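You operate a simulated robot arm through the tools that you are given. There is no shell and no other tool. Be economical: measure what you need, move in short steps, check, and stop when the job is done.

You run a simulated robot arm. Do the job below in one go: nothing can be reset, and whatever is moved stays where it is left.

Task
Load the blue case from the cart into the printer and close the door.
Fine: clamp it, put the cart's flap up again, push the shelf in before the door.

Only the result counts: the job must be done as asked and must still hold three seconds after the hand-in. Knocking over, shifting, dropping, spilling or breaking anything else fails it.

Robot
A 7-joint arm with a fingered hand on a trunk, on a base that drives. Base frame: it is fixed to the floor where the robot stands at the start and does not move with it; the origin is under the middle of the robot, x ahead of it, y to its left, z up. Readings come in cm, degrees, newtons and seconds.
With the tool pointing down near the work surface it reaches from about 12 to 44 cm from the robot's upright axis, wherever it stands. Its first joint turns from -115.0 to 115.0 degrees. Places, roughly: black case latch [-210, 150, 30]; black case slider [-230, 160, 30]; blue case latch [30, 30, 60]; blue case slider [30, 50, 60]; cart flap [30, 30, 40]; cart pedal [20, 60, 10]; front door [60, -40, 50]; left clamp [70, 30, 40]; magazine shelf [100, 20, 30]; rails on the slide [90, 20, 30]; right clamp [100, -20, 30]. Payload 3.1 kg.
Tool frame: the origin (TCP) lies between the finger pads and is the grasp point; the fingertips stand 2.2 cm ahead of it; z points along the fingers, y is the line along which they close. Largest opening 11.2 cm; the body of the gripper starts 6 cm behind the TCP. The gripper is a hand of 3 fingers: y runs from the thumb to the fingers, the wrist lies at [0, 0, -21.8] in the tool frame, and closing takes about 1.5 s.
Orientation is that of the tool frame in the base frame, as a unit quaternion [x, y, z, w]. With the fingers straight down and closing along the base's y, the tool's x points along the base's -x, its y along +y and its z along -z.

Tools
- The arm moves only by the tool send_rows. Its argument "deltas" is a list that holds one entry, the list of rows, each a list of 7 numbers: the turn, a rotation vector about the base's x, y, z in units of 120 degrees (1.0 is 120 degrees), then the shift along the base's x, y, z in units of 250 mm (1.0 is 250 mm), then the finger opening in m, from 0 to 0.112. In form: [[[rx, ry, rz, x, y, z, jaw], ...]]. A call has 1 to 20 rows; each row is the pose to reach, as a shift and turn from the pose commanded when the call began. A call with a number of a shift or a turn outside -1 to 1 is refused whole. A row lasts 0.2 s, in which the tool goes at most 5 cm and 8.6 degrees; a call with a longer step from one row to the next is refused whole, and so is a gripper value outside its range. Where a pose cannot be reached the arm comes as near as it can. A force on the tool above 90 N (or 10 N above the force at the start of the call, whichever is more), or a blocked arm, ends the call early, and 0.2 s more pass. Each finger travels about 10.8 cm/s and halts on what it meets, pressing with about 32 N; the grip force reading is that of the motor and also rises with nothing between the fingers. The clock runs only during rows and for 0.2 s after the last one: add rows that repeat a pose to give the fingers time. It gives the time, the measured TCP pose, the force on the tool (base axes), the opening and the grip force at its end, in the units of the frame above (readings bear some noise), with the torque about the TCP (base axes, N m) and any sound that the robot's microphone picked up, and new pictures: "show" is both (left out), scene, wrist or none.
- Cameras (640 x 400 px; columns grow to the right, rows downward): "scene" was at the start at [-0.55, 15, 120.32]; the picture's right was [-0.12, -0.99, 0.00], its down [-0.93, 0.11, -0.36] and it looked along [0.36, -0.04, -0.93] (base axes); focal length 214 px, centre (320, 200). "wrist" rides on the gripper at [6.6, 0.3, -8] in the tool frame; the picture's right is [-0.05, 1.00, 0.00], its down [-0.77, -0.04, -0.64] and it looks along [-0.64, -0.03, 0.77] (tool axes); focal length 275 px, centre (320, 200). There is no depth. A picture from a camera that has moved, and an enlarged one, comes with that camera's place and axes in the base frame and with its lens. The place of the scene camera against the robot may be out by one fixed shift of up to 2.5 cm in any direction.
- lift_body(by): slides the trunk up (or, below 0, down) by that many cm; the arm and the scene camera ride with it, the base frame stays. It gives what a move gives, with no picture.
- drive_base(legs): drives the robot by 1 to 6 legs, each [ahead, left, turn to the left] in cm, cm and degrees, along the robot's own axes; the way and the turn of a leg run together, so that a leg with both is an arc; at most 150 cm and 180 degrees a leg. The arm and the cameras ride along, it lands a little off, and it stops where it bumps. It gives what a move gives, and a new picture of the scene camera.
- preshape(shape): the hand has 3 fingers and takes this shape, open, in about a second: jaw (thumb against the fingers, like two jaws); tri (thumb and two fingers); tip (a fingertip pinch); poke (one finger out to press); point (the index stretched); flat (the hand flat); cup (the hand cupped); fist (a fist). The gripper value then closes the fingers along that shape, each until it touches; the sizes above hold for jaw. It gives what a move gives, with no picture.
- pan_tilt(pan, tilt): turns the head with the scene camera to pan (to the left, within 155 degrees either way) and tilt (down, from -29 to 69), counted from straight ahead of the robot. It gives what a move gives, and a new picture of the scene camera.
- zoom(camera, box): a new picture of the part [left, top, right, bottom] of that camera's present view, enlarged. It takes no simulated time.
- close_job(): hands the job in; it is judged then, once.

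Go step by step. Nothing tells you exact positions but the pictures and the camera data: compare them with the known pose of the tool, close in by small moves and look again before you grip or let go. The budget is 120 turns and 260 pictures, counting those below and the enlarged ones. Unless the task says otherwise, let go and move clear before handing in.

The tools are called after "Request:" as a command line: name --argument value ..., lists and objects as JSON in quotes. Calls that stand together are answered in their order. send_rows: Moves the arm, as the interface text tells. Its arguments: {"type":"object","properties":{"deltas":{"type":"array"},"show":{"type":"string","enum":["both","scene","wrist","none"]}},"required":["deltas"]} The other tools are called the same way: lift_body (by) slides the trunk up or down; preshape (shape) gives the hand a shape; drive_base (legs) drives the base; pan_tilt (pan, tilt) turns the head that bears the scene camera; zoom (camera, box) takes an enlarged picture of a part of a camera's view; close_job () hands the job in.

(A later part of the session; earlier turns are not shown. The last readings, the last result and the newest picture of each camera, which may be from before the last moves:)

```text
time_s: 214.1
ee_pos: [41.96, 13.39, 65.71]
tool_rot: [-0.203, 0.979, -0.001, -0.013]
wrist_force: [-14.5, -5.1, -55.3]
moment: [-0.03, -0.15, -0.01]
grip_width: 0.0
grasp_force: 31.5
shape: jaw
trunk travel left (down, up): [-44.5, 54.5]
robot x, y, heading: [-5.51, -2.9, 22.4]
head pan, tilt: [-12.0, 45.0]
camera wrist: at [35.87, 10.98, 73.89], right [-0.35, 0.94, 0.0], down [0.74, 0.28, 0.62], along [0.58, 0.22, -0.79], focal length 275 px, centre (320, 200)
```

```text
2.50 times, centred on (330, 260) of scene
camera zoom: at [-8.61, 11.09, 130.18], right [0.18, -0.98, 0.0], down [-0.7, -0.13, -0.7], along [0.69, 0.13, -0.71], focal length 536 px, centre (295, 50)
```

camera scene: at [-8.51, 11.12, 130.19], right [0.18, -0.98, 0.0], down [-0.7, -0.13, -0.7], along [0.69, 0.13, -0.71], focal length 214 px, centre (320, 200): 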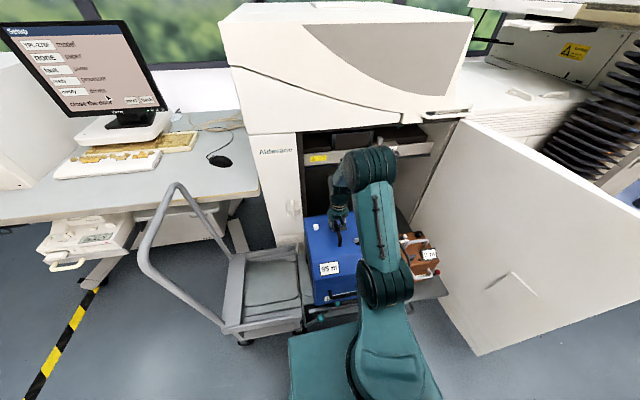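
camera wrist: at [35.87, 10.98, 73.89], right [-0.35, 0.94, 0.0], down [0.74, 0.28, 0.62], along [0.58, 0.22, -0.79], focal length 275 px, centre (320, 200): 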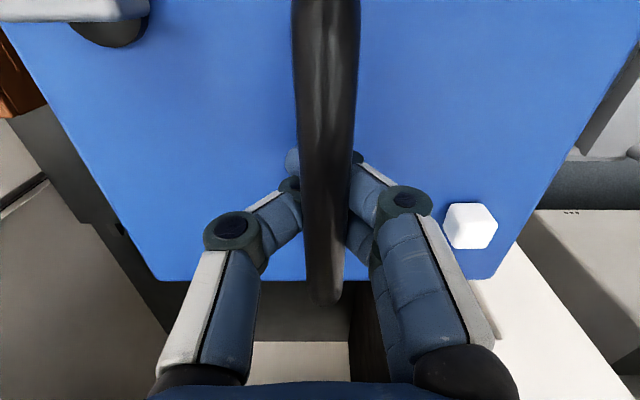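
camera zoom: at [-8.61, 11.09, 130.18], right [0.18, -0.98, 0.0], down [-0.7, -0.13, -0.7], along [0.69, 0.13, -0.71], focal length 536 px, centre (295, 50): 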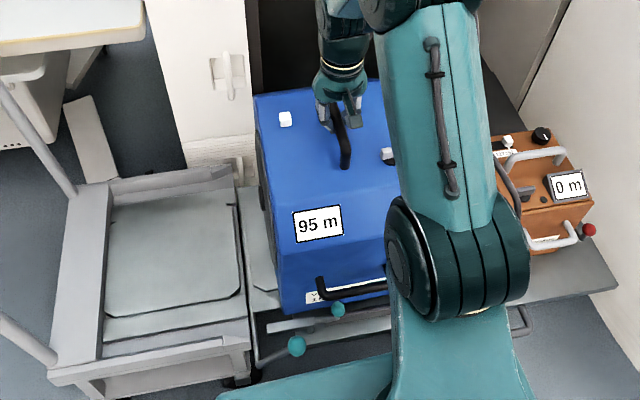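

Request:
drive_base --legs '[[0.5, -5, 0]]'

Request:
send_rows --deltas '[[[0, 0, 0, 0.008, -0.02, 0, 0.0], [0, 0, 0, 0.016, -0.04, 0, 0.0], [0, 0, 0, 0.024, -0.06, 0, 0.0], [0, 0, 0, 0.032, -0.08, 0, 0.0]]]' --show "wrist"

Request:
zoom --camera "scene" --box '[200, 180, 440, 340]'

```text
time_s: 215.0
ee_pos: [44.62, 9.08, 65.66]
tool_rot: [-0.204, 0.979, -0.001, -0.011]
wrist_force: [-9.3, -1.1, -56.9]
moment: [-0.06, -0.1, -0.05]
grip_width: 0.01
grasp_force: 31.3
shape: jaw
trunk travel left (down, up): [-44.5, 54.5]
robot x, y, heading: [-3.15, -7.41, 22.4]
head pan, tilt: [-12.0, 45.0]
camera scene: at [-6.06, 6.57, 130.18], right [0.18, -0.98, 0.0], down [-0.7, -0.13, -0.7], along [0.69, 0.13, -0.71], focal length 214 px, centre (320, 200)
```

scene: 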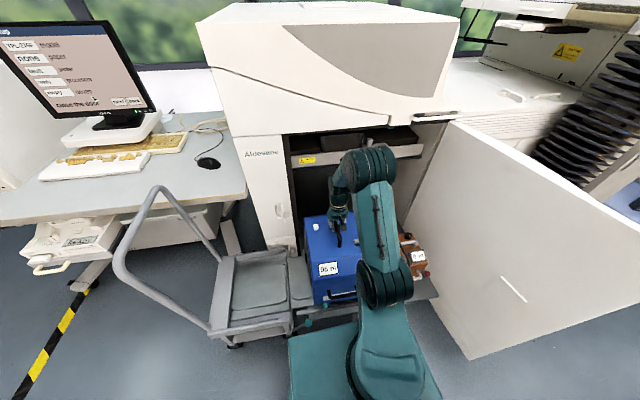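

```text
time_s: 216.0
ee_pos: [45.13, 7.06, 65.64]
tool_rot: [-0.203, 0.979, -0.003, -0.011]
wrist_force: [-14.4, 0.7, -50.7]
moment: [-0.09, -0.1, -0.04]
grip_width: 0.01
grasp_force: 31.9
shape: jaw
trunk travel left (down, up): [-44.5, 54.5]
robot x, y, heading: [-3.1, -7.3, 22.3]
head pan, tilt: [-12.0, 45.0]
camera wrist: at [39.08, 4.61, 73.86], right [-0.36, 0.93, 0.0], down [0.73, 0.28, 0.62], along [0.58, 0.22, -0.79], focal length 275 px, centre (320, 200)
```

wrist: 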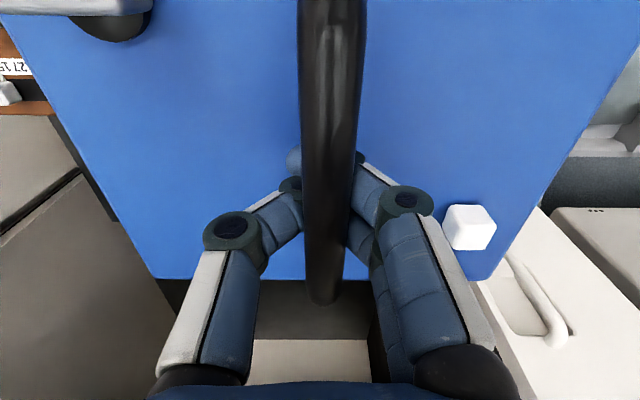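

```text
2.50 times, centred on (320, 260) of scene
camera zoom: at [-6.2, 6.57, 130.18], right [0.18, -0.98, 0.0], down [-0.7, -0.13, -0.7], along [0.69, 0.13, -0.71], focal length 536 px, centre (320, 50)
```

zoom: 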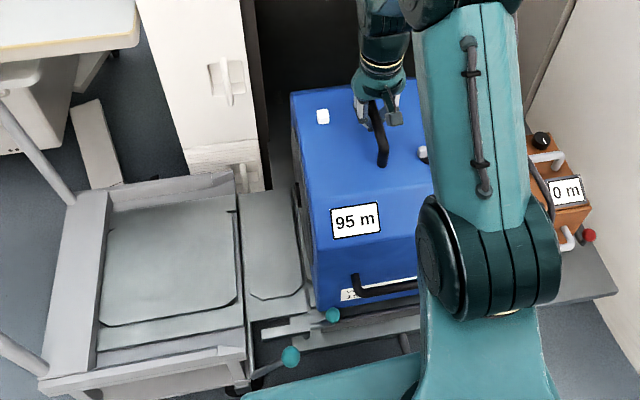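

Request:
send_rows --deltas '[[[0, 0, 0, 0.008, -0.02, 0, 0.0], [0, 0, 0, 0.016, -0.04, 0, 0.0], [0, 0, 0, 0.024, -0.06, 0, 0.0], [0, 0, 0, 0.032, -0.08, 0, 0.0], [0, 0, 0, 0.045, -0.11, 0, 0.0]]]' --show "none"

```text
time_s: 217.2
ee_pos: [46.04, 4.33, 66.11]
tool_rot: [-0.204, 0.979, -0.002, -0.007]
wrist_force: [-20.5, 20.0, -6.7]
moment: [-0.16, -0.15, -0.03]
grip_width: 0.01
grasp_force: 32.4
shape: jaw
trunk travel left (down, up): [-44.5, 54.5]
robot x, y, heading: [-3.5, -7.55, 22.6]
head pan, tilt: [-12.0, 45.0]
```

Request:
send_rows --deltas '[[[0, 0, 0, -0.004, 0.01, 0, 0.0]]]' --show "both"

Request:
zoom --camera "scene" --box '[240, 180, 440, 330]'

```text
time_s: 217.6
ee_pos: [45.97, 4.62, 66.06]
tool_rot: [-0.205, 0.979, -0.003, -0.007]
wrist_force: [-20.3, 20.8, -8.8]
moment: [-0.2, -0.19, 0.04]
grip_width: 0.0
grasp_force: 31.6
shape: jaw
trunk travel left (down, up): [-44.5, 54.5]
robot x, y, heading: [-3.34, -7.16, 22.4]
head pan, tilt: [-12.0, 45.0]
camera scene: at [-6.8, 6.69, 130.17], right [0.18, -0.98, 0.0], down [-0.69, -0.13, -0.71], along [0.7, 0.13, -0.71], focal length 214 px, centre (320, 200)
camera wrist: at [39.83, 2.21, 74.11], right [-0.36, 0.93, 0.0], down [0.73, 0.28, 0.62], along [0.58, 0.22, -0.78], focal length 275 px, centre (320, 200)
```

scene: 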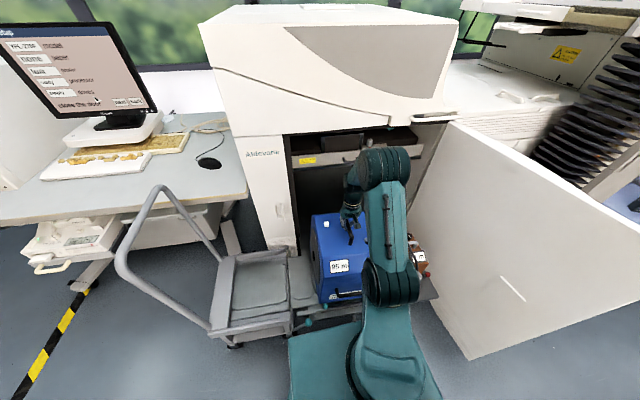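
wrist: 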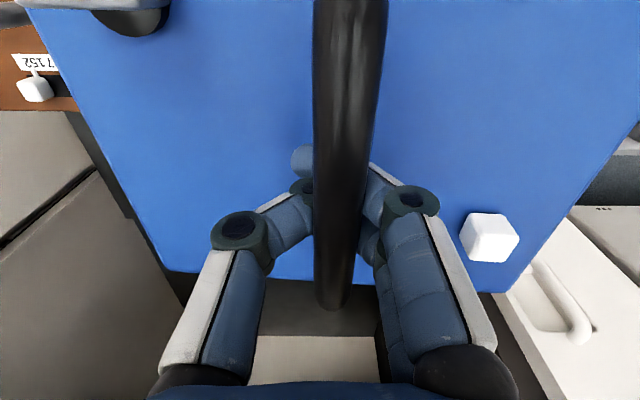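

```text
2.67 times, centred on (340, 255) of scene
camera zoom: at [-6.8, 6.69, 130.17], right [0.18, -0.98, 0.0], down [-0.69, -0.13, -0.71], along [0.7, 0.13, -0.71], focal length 572 px, centre (267, 53)
```

zoom: 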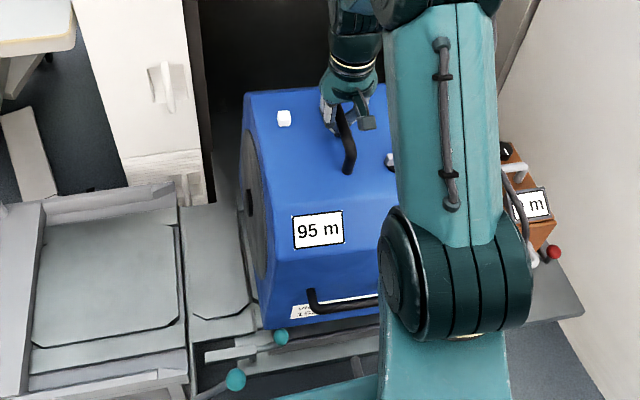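

The case has met the guide and begun to tilt, so I'll move back left to let it sit flat.

Request:
send_rows --deltas '[[[0, 0, 0, -0.01, 0.025, 0, 0.0], [0, 0, 0, -0.02, 0.05, -0.005, 0.0], [0, 0, 0, -0.03, 0.075, -0.01, 0.0], [0, 0, 0, -0.036, 0.09, -0.02, 0.0], [0, 0, 0, -0.036, 0.09, -0.04, 0.0]]]' --show "both"

Request:
zoom --camera "scene" --box '[240, 180, 440, 330]'

```text
time_s: 218.8
ee_pos: [45.36, 6.83, 65.13]
tool_rot: [-0.203, 0.979, -0.002, -0.006]
wrist_force: [-14.1, 9.5, -4.5]
moment: [-0.12, -0.16, 0.08]
grip_width: 0.04
grasp_force: 31.9
shape: jaw
trunk travel left (down, up): [-44.5, 54.5]
robot x, y, heading: [-3.55, -7.49, 22.5]
head pan, tilt: [-12.0, 45.0]
camera scene: at [-6.79, 6.51, 130.23], right [0.18, -0.98, 0.0], down [-0.69, -0.13, -0.71], along [0.7, 0.13, -0.71], focal length 214 px, centre (320, 200)
camera wrist: at [39.15, 4.32, 73.23], right [-0.36, 0.93, 0.0], down [0.73, 0.28, 0.63], along [0.59, 0.22, -0.78], focal length 275 px, centre (320, 200)
```

scene: 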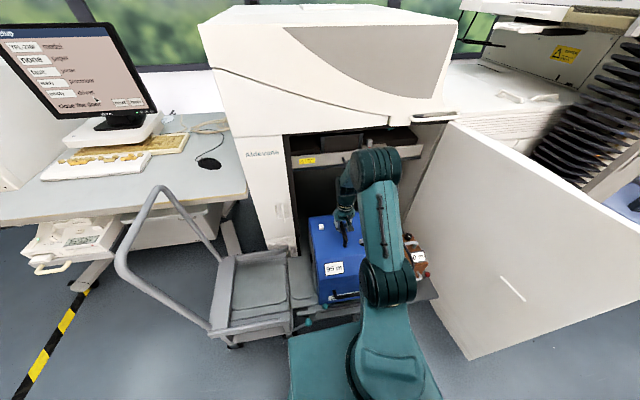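
wrist: 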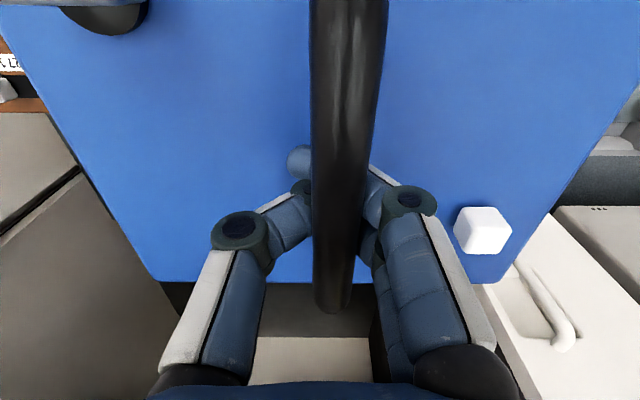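

```text
2.67 times, centred on (340, 255) of scene
camera zoom: at [-6.79, 6.51, 130.23], right [0.18, -0.98, 0.0], down [-0.69, -0.13, -0.71], along [0.7, 0.13, -0.71], focal length 572 px, centre (267, 53)
```

zoom: 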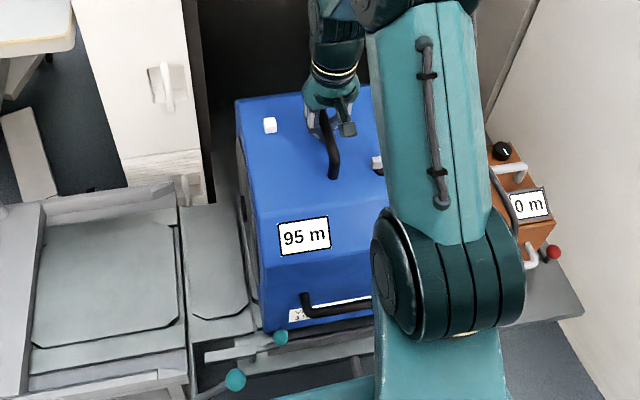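

Request:
send_rows --deltas '[[[0, 0, 0, 0, 0, -0.01, 0.0], [0, 0, 0, 0, 0, -0.01, 0.03], [0, 0, 0, 0, 0, -0.01, 0.06], [0, 0, 0, 0, 0, -0.0, 0.075], [0, 0, 0, 0, 0, 0.1, 0.075], [0, 0, 0, 0, 0, 0.25, 0.075], [0, 0, 0, 0, 0, 0.4, 0.075], [0, 0, 0, 0, 0, 0.55, 0.075], [0, 0, 0, 0, 0, 0.7, 0.075]]]' --show "wrist"

Request:
drive_base --legs '[[-16, 0, 0], [0, 12, 0]]'

Request:
send_rows --deltas '[[[0, 0, 0, 0, 0, 0, 0.112]]]' --show "wrist"

```text
time_s: 220.8
ee_pos: [44.92, 6.86, 82.57]
tool_rot: [-0.204, 0.979, -0.001, -0.008]
wrist_force: [-0.3, 0.2, 1.4]
moment: [-0.01, 0.02, 0.0]
grip_width: 7.44
grasp_force: 0.2
shape: jaw
trunk travel left (down, up): [-44.5, 54.5]
robot x, y, heading: [-3.07, -7.33, 22.1]
head pan, tilt: [-12.0, 45.0]
camera wrist: at [38.87, 4.3, 90.8], right [-0.36, 0.93, 0.0], down [0.73, 0.28, 0.62], along [0.58, 0.22, -0.78], focal length 275 px, centre (320, 200)
```

wrist: 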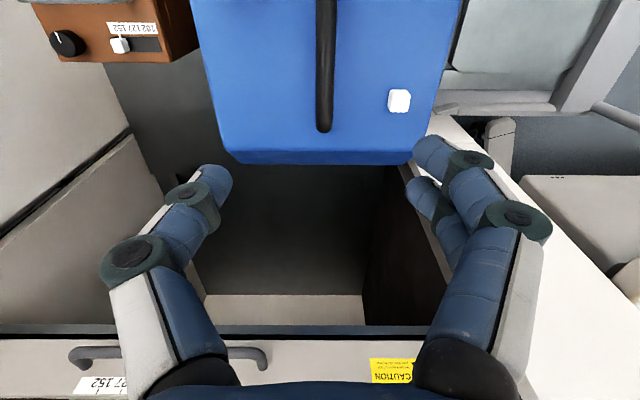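

```text
time_s: 223.1
ee_pos: [25.43, 12.19, 82.5]
tool_rot: [-0.205, 0.979, -0.001, -0.008]
wrist_force: [0.7, -0.4, 0.2]
moment: [-0.04, 0.02, -0.05]
grip_width: 7.49
grasp_force: 0.1
shape: jaw
trunk travel left (down, up): [-44.5, 54.5]
robot x, y, heading: [-22.98, -2.0, 22.7]
head pan, tilt: [-12.0, 45.0]
camera scene: at [-26.28, 11.61, 130.2], right [0.19, -0.98, 0.0], down [-0.69, -0.13, -0.71], along [0.69, 0.13, -0.71], focal length 214 px, centre (320, 200)
```

scene: 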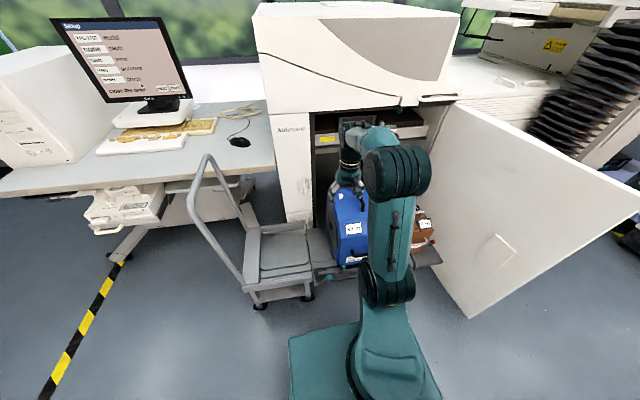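

```text
time_s: 223.5
ee_pos: [25.53, 12.23, 82.6]
tool_rot: [-0.205, 0.979, -0.001, -0.008]
wrist_force: [-0.4, -0.1, 0.0]
moment: [0.01, 0.01, -0.06]
grip_width: 11.19
grasp_force: 0.0
shape: jaw
trunk travel left (down, up): [-44.5, 54.5]
robot x, y, heading: [-22.34, -2.41, 22.7]
head pan, tilt: [-12.0, 45.0]
camera wrist: at [19.29, 9.63, 90.74], right [-0.36, 0.93, 0.0], down [0.73, 0.28, 0.62], along [0.58, 0.22, -0.78], focal length 275 px, centre (320, 200)
```

wrist: 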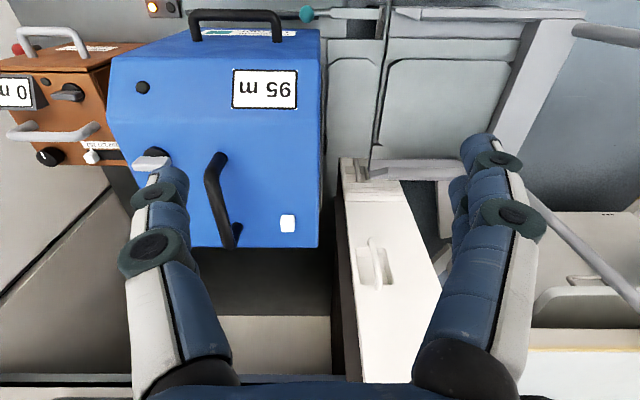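

The case stands square in the bay. Next the flap must go up again (before closing the clamp): I'll go to the crank ball near (17.8, 14.8, 37.7).

Request:
send_rows --deltas '[[[0, 0, 0, -0.1, 0.03, 0, 0.06], [0, 0, 0, -0.2, 0.07, -0.0, 0.05], [0, 0, 0, -0.31, 0.104, -0.1, 0.05], [0, 0, 0, -0.31, 0.104, -0.28, 0.05], [0, 0, 0, -0.31, 0.104, -0.46, 0.05], [0, 0, 0, -0.31, 0.104, -0.64, 0.05], [0, 0, 0, -0.31, 0.104, -0.82, 0.05], [0, 0, 0, -0.31, 0.104, -0.98, 0.05]]]' --show "none"

Request:
send_rows --deltas '[[[0, 0, 0, 0, 0, -0.16, 0.05], [0, 0, 0, 0, 0, -0.32, 0.05], [0, 0, 0, 0, 0, -0.46, 0.05], [0, 0, 0, 0, 0, -0.46, 0.05]]]' --show "wrist"

```text
time_s: 225.3
ee_pos: [17.42, 14.39, 57.96]
tool_rot: [-0.205, 0.979, -0.001, -0.008]
wrist_force: [0.2, -0.1, 0.2]
moment: [0.0, 0.0, 0.04]
grip_width: 5.07
grasp_force: 0.1
shape: jaw
trunk travel left (down, up): [-44.5, 54.5]
robot x, y, heading: [-22.97, -2.06, 22.6]
head pan, tilt: [-12.0, 45.0]
```

```text
time_s: 226.3
ee_pos: [17.48, 14.79, 46.3]
tool_rot: [-0.205, 0.979, -0.001, -0.007]
wrist_force: [-0.3, -0.5, -0.4]
moment: [0.01, 0.02, 0.02]
grip_width: 5.04
grasp_force: 0.0
shape: jaw
trunk travel left (down, up): [-44.5, 54.5]
robot x, y, heading: [-22.41, -2.09, 22.7]
head pan, tilt: [-12.0, 45.0]
camera wrist: at [11.25, 12.29, 54.64], right [-0.36, 0.93, 0.0], down [0.73, 0.28, 0.62], along [0.58, 0.22, -0.78], focal length 275 px, centre (320, 200)
```

wrist: 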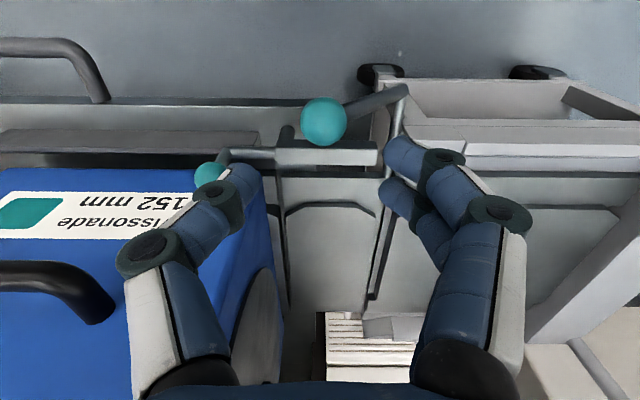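

Request:
send_rows --deltas '[[[0, 0, 0, 0.005, 0.005, -0.12, 0.05], [0, 0, 0, 0.008, 0.008, -0.24, 0.05], [0, 0, 0, 0.008, 0.008, -0.3, 0.05], [0, 0, 0, 0.008, 0.008, -0.3, 0.03], [0, 0, 0, 0.008, 0.008, -0.3, 0.015], [0, 0, 0, 0.008, 0.008, -0.3, 0.01], [0, 0, 0, 0.008, 0.008, -0.3, 0.01]]]' --show "none"

Request:
send_rows --deltas '[[[0, 0, 0, -0.01, 0.025, 0.022, 0.01], [0, 0, 0, -0.02, 0.05, 0.04, 0.01], [0, 0, 0, -0.038, 0.092, 0.065, 0.01], [0, 0, 0, -0.055, 0.134, 0.086, 0.01], [0, 0, 0, -0.077, 0.189, 0.106, 0.01], [0, 0, 0, -0.093, 0.228, 0.112, 0.01], [0, 0, 0, -0.109, 0.267, 0.114, 0.01], [0, 0, 0, -0.125, 0.306, 0.112, 0.01], [0, 0, 0, -0.14, 0.345, 0.104, 0.01], [0, 0, 0, -0.156, 0.382, 0.094, 0.01], [0, 0, 0, -0.17, 0.417, 0.078, 0.01], [0, 0, 0, -0.184, 0.452, 0.06, 0.01], [0, 0, 0, -0.197, 0.484, 0.037, 0.01], [0, 0, 0, -0.21, 0.515, 0.01, 0.01]]]' --show "wrist"

```text
time_s: 227.9
ee_pos: [17.58, 14.97, 39.11]
tool_rot: [-0.206, 0.979, 0.0, -0.008]
wrist_force: [2.1, 3.7, 0.0]
moment: [0.47, -0.03, -0.14]
grip_width: 2.14
grasp_force: 32.3
shape: jaw
trunk travel left (down, up): [-44.5, 54.5]
robot x, y, heading: [-22.45, -2.04, 22.8]
head pan, tilt: [-12.0, 45.0]
```

```text
time_s: 230.9
ee_pos: [12.73, 27.5, 39.79]
tool_rot: [-0.202, 0.979, 0.001, -0.005]
wrist_force: [13.2, -30.0, 55.1]
moment: [-1.18, -0.57, 0.0]
grip_width: 2.69
grasp_force: 31.9
shape: jaw
trunk travel left (down, up): [-44.5, 54.5]
robot x, y, heading: [-22.4, -2.55, 22.6]
head pan, tilt: [-12.0, 45.0]
camera wrist: at [6.51, 25.04, 47.89], right [-0.35, 0.94, 0.01], down [0.73, 0.27, 0.63], along [0.59, 0.23, -0.78], focal length 275 px, centre (320, 200)
```

wrist: 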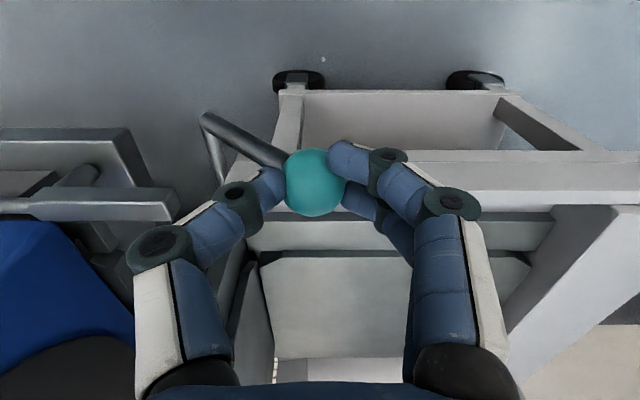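

Flap is back up at its stop. I'll release it and move to the clamp ball.

Request:
send_rows --deltas '[[[0, 0, 0, 0.005, -0.015, 0.015, 0.01], [0, 0, 0, 0.005, -0.015, 0.015, 0.03], [0, 0, 0, 0.005, -0.015, 0.015, 0.05], [0, 0, 0, 0.005, -0.015, 0.15, 0.05], [0, 0, 0, 0.005, -0.015, 0.3, 0.05], [0, 0, 0, 0.08, -0.15, 0.4, 0.05], [0, 0, 0, 0.16, -0.3, 0.4, 0.05], [0, 0, 0, 0.25, -0.45, 0.4, 0.05], [0, 0, 0, 0.35, -0.6, 0.4, 0.05], [0, 0, 0, 0.42, -0.7, 0.35, 0.05]]]' --show "wrist"

```text
time_s: 233.1
ee_pos: [22.91, 10.23, 47.85]
tool_rot: [-0.205, 0.979, -0.001, -0.008]
wrist_force: [-0.2, 0.3, 0.4]
moment: [-0.03, 0.02, 0.01]
grip_width: 4.93
grasp_force: 0.1
shape: jaw
trunk travel left (down, up): [-44.5, 54.5]
robot x, y, heading: [-22.64, -2.31, 22.8]
head pan, tilt: [-12.0, 45.0]
camera wrist: at [16.81, 7.78, 55.99], right [-0.36, 0.93, 0.0], down [0.73, 0.28, 0.62], along [0.58, 0.23, -0.78], focal length 275 px, centre (320, 200)
```

wrist: 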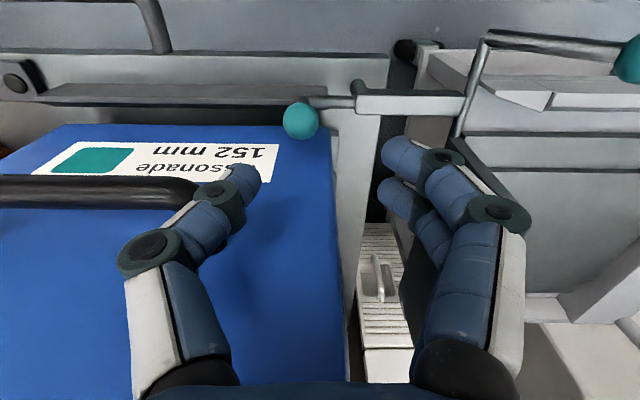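

I'll close the clamp by pushing its outer bar end inwards from the front, which avoids the tight space near the case handle. First I retract the hand and drive a bit closer.

Request:
send_rows --deltas '[[[0, 0, 0, -0.1, 0.06, 0.05, 0.03], [0, 0, 0, -0.25, 0.1, 0.05, 0.0], [0, 0, 0, -0.38, 0.12, 0.05, 0.0], [0, 0, 0, -0.5, 0.14, 0.05, 0.0], [0, 0, 0, -0.6, 0.14, 0.05, 0.0]]]' --show "none"

Request:
drive_base --legs '[[9.5, 0, -0.4]]'

Request:
send_rows --deltas '[[[0, 0, 0, 0.0, 0.0, -0.01, 0.0]]]' --show "wrist"

```text
time_s: 234.3
ee_pos: [8.03, 13.83, 49.31]
tool_rot: [-0.205, 0.979, -0.001, -0.008]
wrist_force: [0.2, -0.2, 0.3]
moment: [-0.03, 0.03, -0.01]
grip_width: 0.01
grasp_force: 32.0
shape: jaw
trunk travel left (down, up): [-44.5, 54.5]
robot x, y, heading: [-22.61, -2.07, 22.7]
head pan, tilt: [-12.0, 45.0]
```

```text
time_s: 235.4
ee_pos: [17.29, 17.36, 49.12]
tool_rot: [-0.202, 0.979, 0.0, -0.008]
wrist_force: [0.1, 0.5, 1.3]
moment: [0.03, -0.02, 0.0]
grip_width: 0.0
grasp_force: 31.7
shape: jaw
trunk travel left (down, up): [-44.5, 54.5]
robot x, y, heading: [-13.86, 1.75, 22.2]
head pan, tilt: [-12.0, 45.0]
camera scene: at [-17.1, 15.29, 130.21], right [0.18, -0.98, 0.0], down [-0.7, -0.13, -0.71], along [0.7, 0.13, -0.71], focal length 214 px, centre (320, 200)
```

scene: 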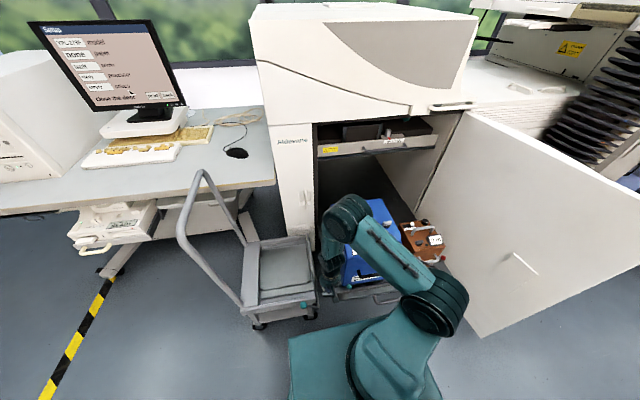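

```text
time_s: 235.8
ee_pos: [17.26, 17.44, 49.04]
tool_rot: [-0.202, 0.979, -0.001, -0.009]
wrist_force: [0.0, 0.2, 0.4]
moment: [-0.01, -0.03, 0.02]
grip_width: 0.02
grasp_force: 31.9
shape: jaw
trunk travel left (down, up): [-44.5, 54.5]
robot x, y, heading: [-13.9, 1.42, 22.4]
head pan, tilt: [-12.0, 45.0]
camera wrist: at [11.15, 14.94, 57.18], right [-0.35, 0.94, 0.0], down [0.73, 0.27, 0.62], along [0.58, 0.22, -0.78], focal length 275 px, centre (320, 200)
```

wrist: 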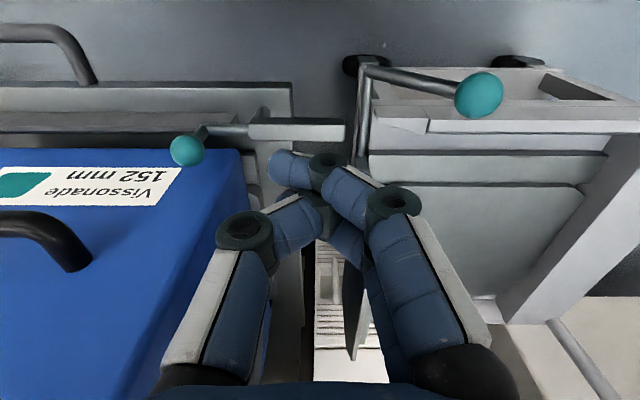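

Request:
send_rows --deltas '[[[0, 0, 0, -0.088, -0.06, 0, 0.0], [0, 0, 0, -0.088, -0.06, -0.18, 0.0], [0, 0, 0, -0.088, -0.06, -0.36, 0.0], [0, 0, 0, -0.088, -0.06, -0.54, 0.0], [0, 0, 0, -0.05, -0.045, -0.548, 0.0], [0, 0, 0, -0.016, -0.032, -0.548, 0.0], [0, 0, 0, 0.036, 0.008, -0.548, 0.0], [0, 0, 0, 0.1, 0.044, -0.548, 0.0]]]' --show "wrist"

```text
time_s: 237.6
ee_pos: [19.85, 18.48, 35.3]
tool_rot: [-0.203, 0.979, -0.001, -0.009]
wrist_force: [-1.2, -0.8, 0.7]
moment: [0.02, 0.02, -0.05]
grip_width: 0.0
grasp_force: 31.6
shape: jaw
trunk travel left (down, up): [-44.5, 54.5]
robot x, y, heading: [-13.55, 1.49, 22.1]
head pan, tilt: [-12.0, 45.0]
camera wrist: at [13.79, 16.08, 43.45], right [-0.35, 0.94, 0.0], down [0.73, 0.27, 0.62], along [0.58, 0.22, -0.78], focal length 275 px, centre (320, 200)
```

wrist: 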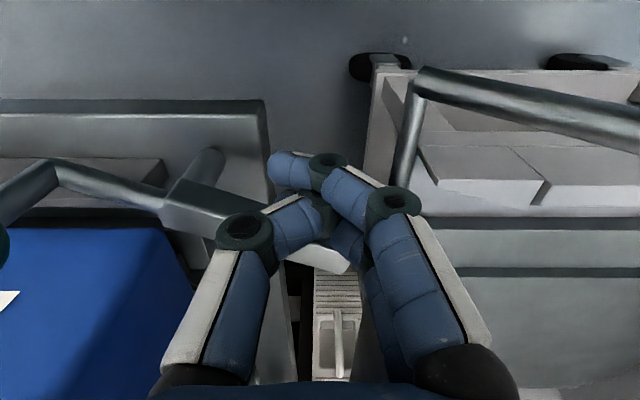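

Request:
send_rows --deltas '[[[0, 0, 0, 0.068, 0.008, 0, 0.0], [0, 0, 0, 0.138, 0.0, 0, 0.0], [0, 0, 0, 0.204, -0.032, 0, 0.0], [0, 0, 0, 0.252, -0.072, 0, 0.0], [0, 0, 0, 0.268, -0.1, 0, 0.0], [0, 0, 0, 0.276, -0.12, 0, 0.0]]]' --show "wrist"

```text
time_s: 239.0
ee_pos: [26.57, 16.44, 35.67]
tool_rot: [-0.209, 0.978, -0.001, -0.004]
wrist_force: [-36.8, 68.8, 23.0]
moment: [-1.56, -0.43, -0.04]
grip_width: 0.01
grasp_force: 31.8
shape: jaw
trunk travel left (down, up): [-44.5, 54.5]
robot x, y, heading: [-13.63, 1.17, 22.1]
head pan, tilt: [-12.0, 45.0]
camera wrist: at [20.32, 13.87, 43.79], right [-0.37, 0.93, 0.0], down [0.72, 0.29, 0.63], along [0.59, 0.23, -0.78], focal length 275 px, centre (320, 200)
```

wrist: 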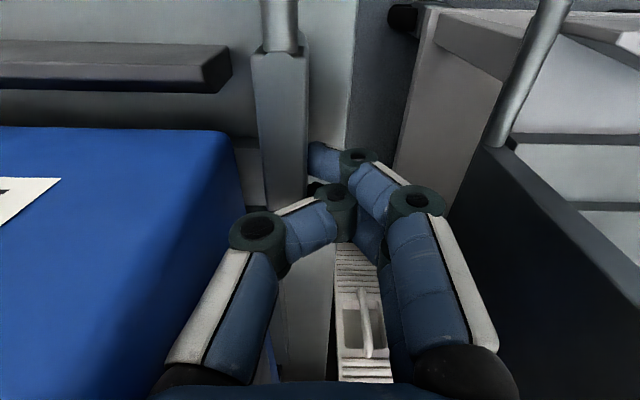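

The clamp bar is at its closed stop. I'll back off and check.

Request:
send_rows --deltas '[[[0, 0, 0, -0.02, 0.05, 0, 0.0], [0, 0, 0, -0.04, 0.09, 0.03, 0.0], [0, 0, 0, -0.06, 0.1, 0.2, 0.0], [0, 0, 0, -0.1, 0.1, 0.38, 0.0], [0, 0, 0, -0.2, 0.08, 0.5, 0.0], [0, 0, 0, -0.35, 0.03, 0.6, 0.0], [0, 0, 0, -0.5, -0.02, 0.7, 0.05]]]' --show "none"

Request:
drive_base --legs '[[-10, 0, 0]]'

Request:
send_rows --deltas '[[[0, 0, 0, 0.03, -0.08, 0.1, 0.112], [0, 0, 0, 0.06, -0.16, 0.15, 0.112]]]' --show "wrist"

Request:
zoom --camera "wrist" --box '[60, 20, 460, 270]'

```text
time_s: 240.6
ee_pos: [14.22, 14.95, 53.15]
tool_rot: [-0.201, 0.979, 0.0, -0.008]
wrist_force: [0.6, -0.1, -0.8]
moment: [-0.01, 0.0, 0.0]
grip_width: 4.76
grasp_force: 0.1
shape: jaw
trunk travel left (down, up): [-44.5, 54.5]
robot x, y, heading: [-13.7, 1.74, 22.3]
head pan, tilt: [-12.0, 45.0]
```

```text
time_s: 241.8
ee_pos: [4.97, 11.24, 53.06]
tool_rot: [-0.201, 0.979, -0.001, -0.007]
wrist_force: [-0.2, -0.1, 0.3]
moment: [-0.02, -0.01, 0.01]
grip_width: 4.93
grasp_force: 0.0
shape: jaw
trunk travel left (down, up): [-44.5, 54.5]
robot x, y, heading: [-23.01, -1.89, 22.3]
head pan, tilt: [-12.0, 45.0]
camera scene: at [-26.56, 11.42, 130.21], right [0.18, -0.98, 0.0], down [-0.7, -0.13, -0.71], along [0.7, 0.13, -0.71], focal length 214 px, centre (320, 200)
```

scene: 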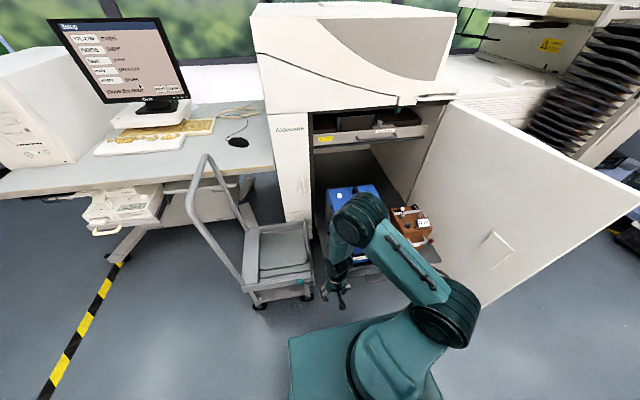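

```text
time_s: 242.3
ee_pos: [6.39, 7.22, 56.54]
tool_rot: [-0.203, 0.979, -0.001, -0.007]
wrist_force: [0.7, -0.1, 0.4]
moment: [0.0, -0.01, 0.0]
grip_width: 11.2
grasp_force: 0.0
shape: jaw
trunk travel left (down, up): [-44.5, 54.5]
robot x, y, heading: [-23.12, -2.1, 22.3]
head pan, tilt: [-12.0, 45.0]
camera wrist: at [0.24, 4.81, 64.81], right [-0.35, 0.94, 0.0], down [0.73, 0.28, 0.62], along [0.58, 0.22, -0.78], focal length 275 px, centre (320, 200)
```

wrist: 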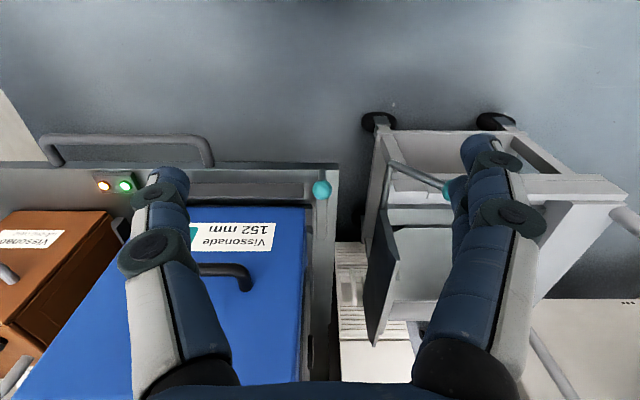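

```text
1.60 times, centred on (260, 145) of wrist
camera zoom: at [0.24, 4.81, 64.81], right [-0.35, 0.94, 0.0], down [0.73, 0.28, 0.62], along [0.58, 0.22, -0.78], focal length 440 px, centre (416, 288)
```

zoom: 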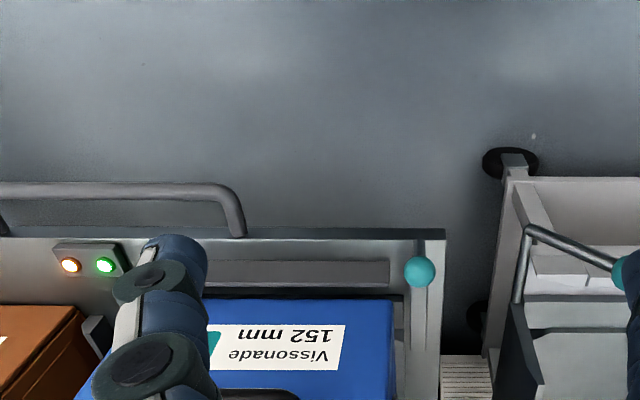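

The second light is now green: the case is seated and clamped, and the flap is up. Next I push the shelf in, capturing its handle again with the hand level.

Request:
drive_base --legs '[[-23, 0, 0], [0, -23, -0.3]]'

Request:
send_rows --deltas '[[[0, 0, 0, 0.1, 0.03, 0.15, 0.1], [0, 0, 0, 0.2, 0.06, 0.3, 0.08], [0, 0, 0, 0.3, 0.09, 0.45, 0.07], [0, 0, 0, 0.4, 0.13, 0.6, 0.07], [0, 0, 0, 0.5, 0.17, 0.75, 0.07], [0, 0, 0, 0.6, 0.21, 0.9, 0.07], [0, 0, 0, 0.7, 0.25, 0.97, 0.07]]]' --show "none"

Request:
send_rows --deltas '[[[0, 0, -0.07, 0, 0, 0, 0.07], [0, 0, -0.14, 0, 0, 0, 0.07], [0, 0, -0.21, 0, 0, 0, 0.07], [0, 0, -0.28, 0, 0, 0, 0.07], [0, 0, -0.35, 0, 0, 0, 0.07], [0, 0, -0.42, 0, 0, 0, 0.07], [0, 0, -0.49, 0, 0, 0, 0.07], [0, 0, -0.56, 0, 0, 0, 0.07], [0, 0, -0.63, 0, 0, 0, 0.07], [0, 0, -0.7, 0, 0, 0, 0.07], [0, 0, -0.75, 0, 0, 0, 0.07]]]' --show "scene"

```text
time_s: 245.4
ee_pos: [-6.23, -22.95, 56.58]
tool_rot: [-0.196, 0.981, -0.001, -0.008]
wrist_force: [0.4, -0.8, -0.8]
moment: [0.02, -0.01, 0.02]
grip_width: 11.21
grasp_force: 0.0
shape: jaw
trunk travel left (down, up): [-44.5, 54.5]
robot x, y, heading: [-36.36, -31.99, 21.6]
head pan, tilt: [-12.0, 45.0]
camera scene: at [-39.08, -18.42, 130.22], right [0.17, -0.99, 0.0], down [-0.7, -0.12, -0.71], along [0.7, 0.12, -0.71], focal length 214 px, centre (320, 200)
```

scene: 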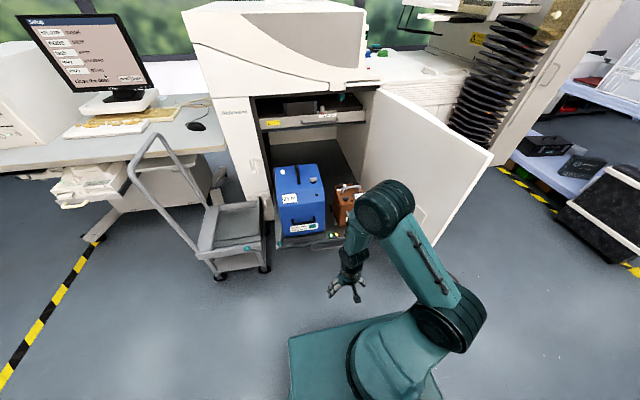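

```text
time_s: 247.0
ee_pos: [11.27, -16.6, 80.8]
tool_rot: [-0.197, 0.98, -0.001, -0.008]
wrist_force: [-1.1, -0.1, -0.4]
moment: [-0.04, 0.04, 0.01]
grip_width: 7.05
grasp_force: 0.1
shape: jaw
trunk travel left (down, up): [-44.5, 54.5]
robot x, y, heading: [-35.77, -32.16, 21.4]
head pan, tilt: [-12.0, 45.0]
```

```text
time_s: 249.4
ee_pos: [11.33, -16.67, 80.88]
tool_rot: [0.555, 0.832, 0.006, -0.006]
wrist_force: [0.9, 1.0, -0.6]
moment: [0.0, 0.01, -0.02]
grip_width: 7.05
grasp_force: 0.1
shape: jaw
trunk travel left (down, up): [-44.5, 54.5]
robot x, y, heading: [-35.61, -31.99, 21.8]
head pan, tilt: [-12.0, 45.0]
camera scene: at [-39.09, -18.36, 130.21], right [0.17, -0.99, 0.0], down [-0.7, -0.12, -0.71], along [0.7, 0.12, -0.71], focal length 214 px, centre (320, 200)
```

scene: 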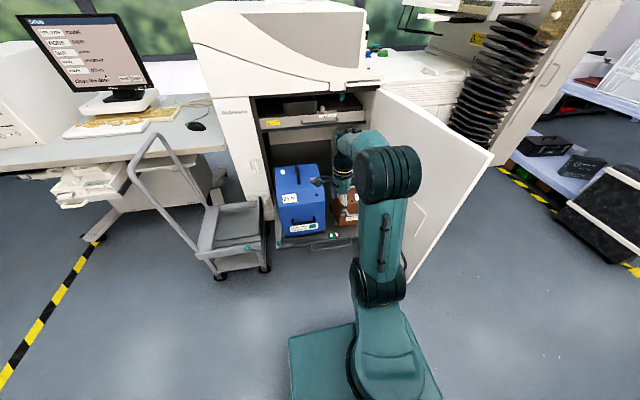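

Request:
send_rows --deltas '[[[0.026, -0.062, 0, 0.0, 0, 0, 0.07], [0.051, -0.124, 0, 0, 0, 0, 0.07], [0.076, -0.186, 0, 0, 0, 0, 0.07], [0.101, -0.248, 0, 0, 0, 0, 0.07], [0.126, -0.31, 0, 0, 0, 0, 0.07], [0.152, -0.372, 0, 0, 0, 0, 0.07], [0.177, -0.434, 0, 0, 0, 0, 0.07], [0.202, -0.496, 0, 0, 0, 0, 0.07], [0.228, -0.558, 0, 0, 0, 0, 0.07], [0.252, -0.617, 0, 0, 0, 0, 0.07]]]' --show "none"

Request:
lift_body --by -25

Request:
send_rows --deltas '[[[0, 0, 0, 0.03, 0.0, -0.14, 0.07], [0, 0, 0, 0.06, 0.0, -0.28, 0.07], [0, 0, 0, 0.09, 0.0, -0.42, 0.07], [0, 0, 0, 0.12, 0.0, -0.56, 0.07], [0, 0, 0, 0.15, 0.0, -0.7, 0.07], [0, 0, 0, 0.18, 0.01, -0.84, 0.07], [0, 0, 0, 0.22, 0.02, -0.98, 0.07]]]' --show "wrist"

```text
time_s: 251.6
ee_pos: [11.33, -16.65, 80.79]
tool_rot: [0.42, 0.64, 0.536, 0.356]
wrist_force: [0.0, 0.0, -0.5]
moment: [-0.04, -0.05, 0.0]
grip_width: 7.01
grasp_force: 0.0
shape: jaw
out of reach, approached as far as the arm can: row 6
trunk travel left (down, up): [-44.5, 54.5]
robot x, y, heading: [-35.77, -32.05, 21.6]
head pan, tilt: [-12.0, 45.0]
```

```text
time_s: 254.2
ee_pos: [11.35, -16.55, 55.9]
tool_rot: [0.421, 0.64, 0.535, 0.356]
wrist_force: [0.4, 0.6, 0.1]
moment: [0.02, 0.0, 0.02]
grip_width: 7.03
grasp_force: 0.0
shape: jaw
trunk travel left (down, up): [-19.5, 79.5]
robot x, y, heading: [-35.85, -32.26, 21.6]
head pan, tilt: [-12.0, 45.0]
```

```text
time_s: 255.8
ee_pos: [16.87, -16.12, 31.41]
tool_rot: [0.42, 0.64, 0.535, 0.356]
wrist_force: [-0.6, -0.5, -0.1]
moment: [-0.01, 0.01, 0.0]
grip_width: 7.03
grasp_force: 0.0
shape: jaw
trunk travel left (down, up): [-19.5, 79.5]
robot x, y, heading: [-35.44, -32.21, 21.8]
head pan, tilt: [-12.0, 45.0]
camera wrist: at [6.98, -13.26, 33.07], right [0.18, 0.03, 0.98], down [-0.28, -0.96, 0.08], along [0.94, -0.29, -0.16], focal length 275 px, centre (320, 200)
```

wrist: 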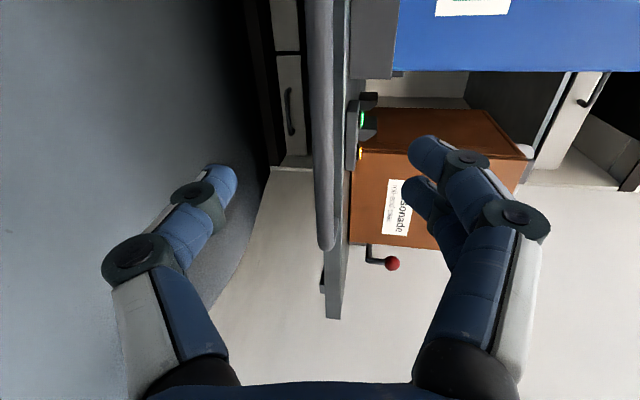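

Request:
send_rows --deltas '[[[0, 0, 0, 0.1, 0.041, -0.04, 0.07], [0, 0, 0, 0.2, 0.082, -0.04, 0.07], [0, 0, 0, 0.3, 0.122, -0.04, 0.07], [0, 0, 0, 0.411, 0.168, -0.04, 0.07], [0, 0, 0, 0.411, 0.168, -0.04, 0.07], [0, 0, 0, 0.411, 0.168, -0.04, 0.04], [0, 0, 0, 0.411, 0.168, -0.04, 0.01], [0, 0, 0, 0.411, 0.168, -0.04, 0.0], [0, 0, 0, 0.411, 0.168, -0.04, 0.0], [0, 0, 0, 0.411, 0.168, -0.04, 0.0]]]' --show "wrist"

```text
time_s: 258.0
ee_pos: [27.13, -12.0, 30.19]
tool_rot: [0.421, 0.639, 0.537, 0.356]
wrist_force: [4.2, 2.2, 3.3]
moment: [0.54, -1.31, -0.01]
grip_width: 0.35
grasp_force: 32.2
shape: jaw
trunk travel left (down, up): [-19.5, 79.5]
robot x, y, heading: [-35.66, -32.12, 21.5]
head pan, tilt: [-12.0, 45.0]
camera wrist: at [17.23, -9.11, 31.92], right [0.17, 0.03, 0.98], down [-0.28, -0.96, 0.08], along [0.94, -0.29, -0.16], focal length 275 px, centre (320, 200)
```

wrist: 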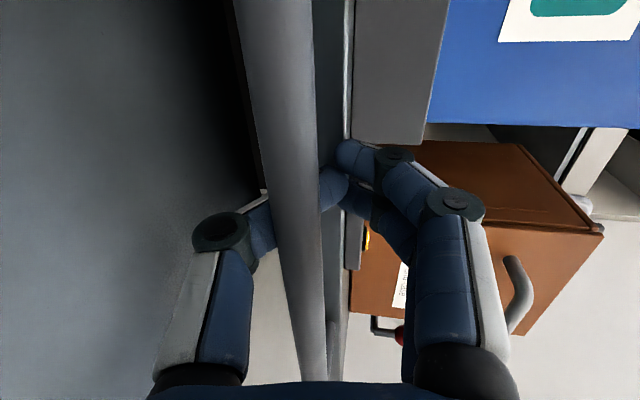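

The handle is captured. I'll drive forward to push the shelf in, in stages.

Request:
drive_base --legs '[[22, 0, 0]]'

Request:
zoom --camera "scene" --box '[180, 130, 440, 310]'

```text
time_s: 259.7
ee_pos: [48.04, -4.01, 30.32]
tool_rot: [0.424, 0.638, 0.533, 0.358]
wrist_force: [11.6, -33.0, 5.8]
moment: [0.56, -1.49, -0.04]
grip_width: 0.48
grasp_force: 32.4
shape: jaw
trunk travel left (down, up): [-19.5, 79.5]
robot x, y, heading: [-15.01, -23.68, 21.9]
head pan, tilt: [-12.0, 45.0]
camera scene: at [-18.4, -10.27, 105.23], right [0.17, -0.99, 0.0], down [-0.7, -0.12, -0.71], along [0.7, 0.12, -0.71], focal length 214 px, centre (320, 200)
```

scene: 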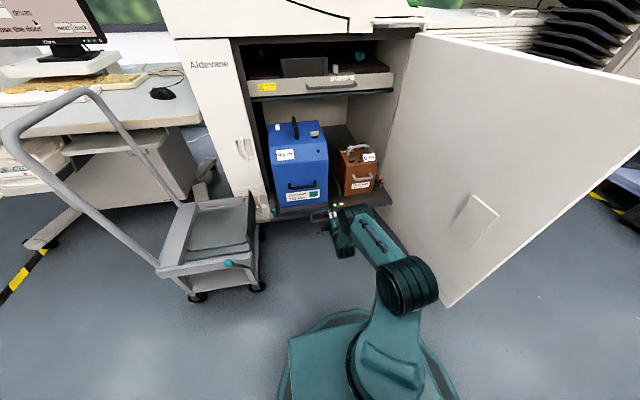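

```text
2.22 times, centred on (310, 220) of scene
camera zoom: at [-18.4, -10.27, 105.23], right [0.17, -0.99, 0.0], down [-0.7, -0.12, -0.71], along [0.7, 0.12, -0.71], focal length 477 px, centre (342, 156)
```

zoom: 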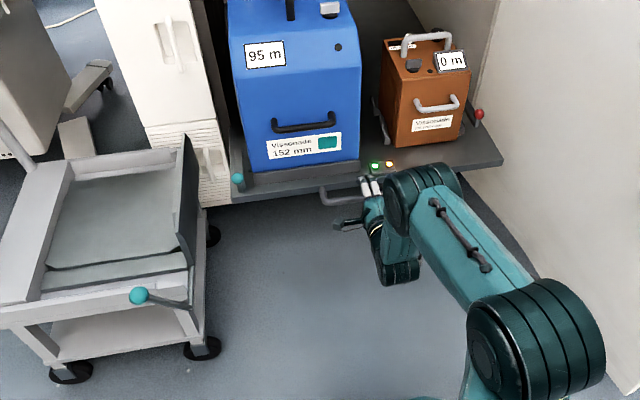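

Request:
send_rows --deltas '[[[0, 0, 0, 0.005, -0.015, 0, 0.0], [0, 0, 0, 0.012, -0.03, 0, 0.0]]]' --show "none"

Request:
drive_base --legs '[[17, 0, 0]]'

```text
time_s: 260.3
ee_pos: [48.17, -4.21, 30.37]
tool_rot: [0.42, 0.639, 0.537, 0.357]
wrist_force: [-10.1, 18.8, 2.3]
moment: [0.5, -1.58, 0.27]
grip_width: 0.53
grasp_force: 32.0
shape: jaw
trunk travel left (down, up): [-19.5, 79.5]
robot x, y, heading: [-15.11, -23.55, 22.0]
head pan, tilt: [-12.0, 45.0]
```

```text
time_s: 261.8
ee_pos: [64.24, 1.73, 30.21]
tool_rot: [0.423, 0.638, 0.536, 0.357]
wrist_force: [-7.3, 15.4, 5.5]
moment: [0.6, -1.52, 0.2]
grip_width: 0.51
grasp_force: 31.8
shape: jaw
trunk travel left (down, up): [-19.5, 79.5]
robot x, y, heading: [1.3, -17.62, 22.0]
head pan, tilt: [-12.0, 45.0]
camera scene: at [-2.45, -3.66, 105.21], right [0.17, -0.99, 0.0], down [-0.7, -0.12, -0.71], along [0.7, 0.12, -0.71], focal length 214 px, centre (320, 200)
5 turns are left
```

scene: 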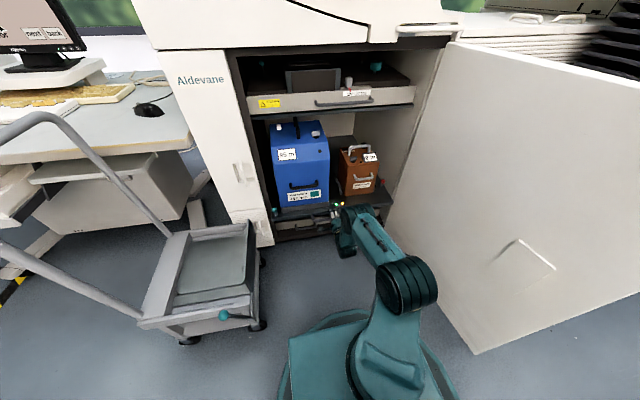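

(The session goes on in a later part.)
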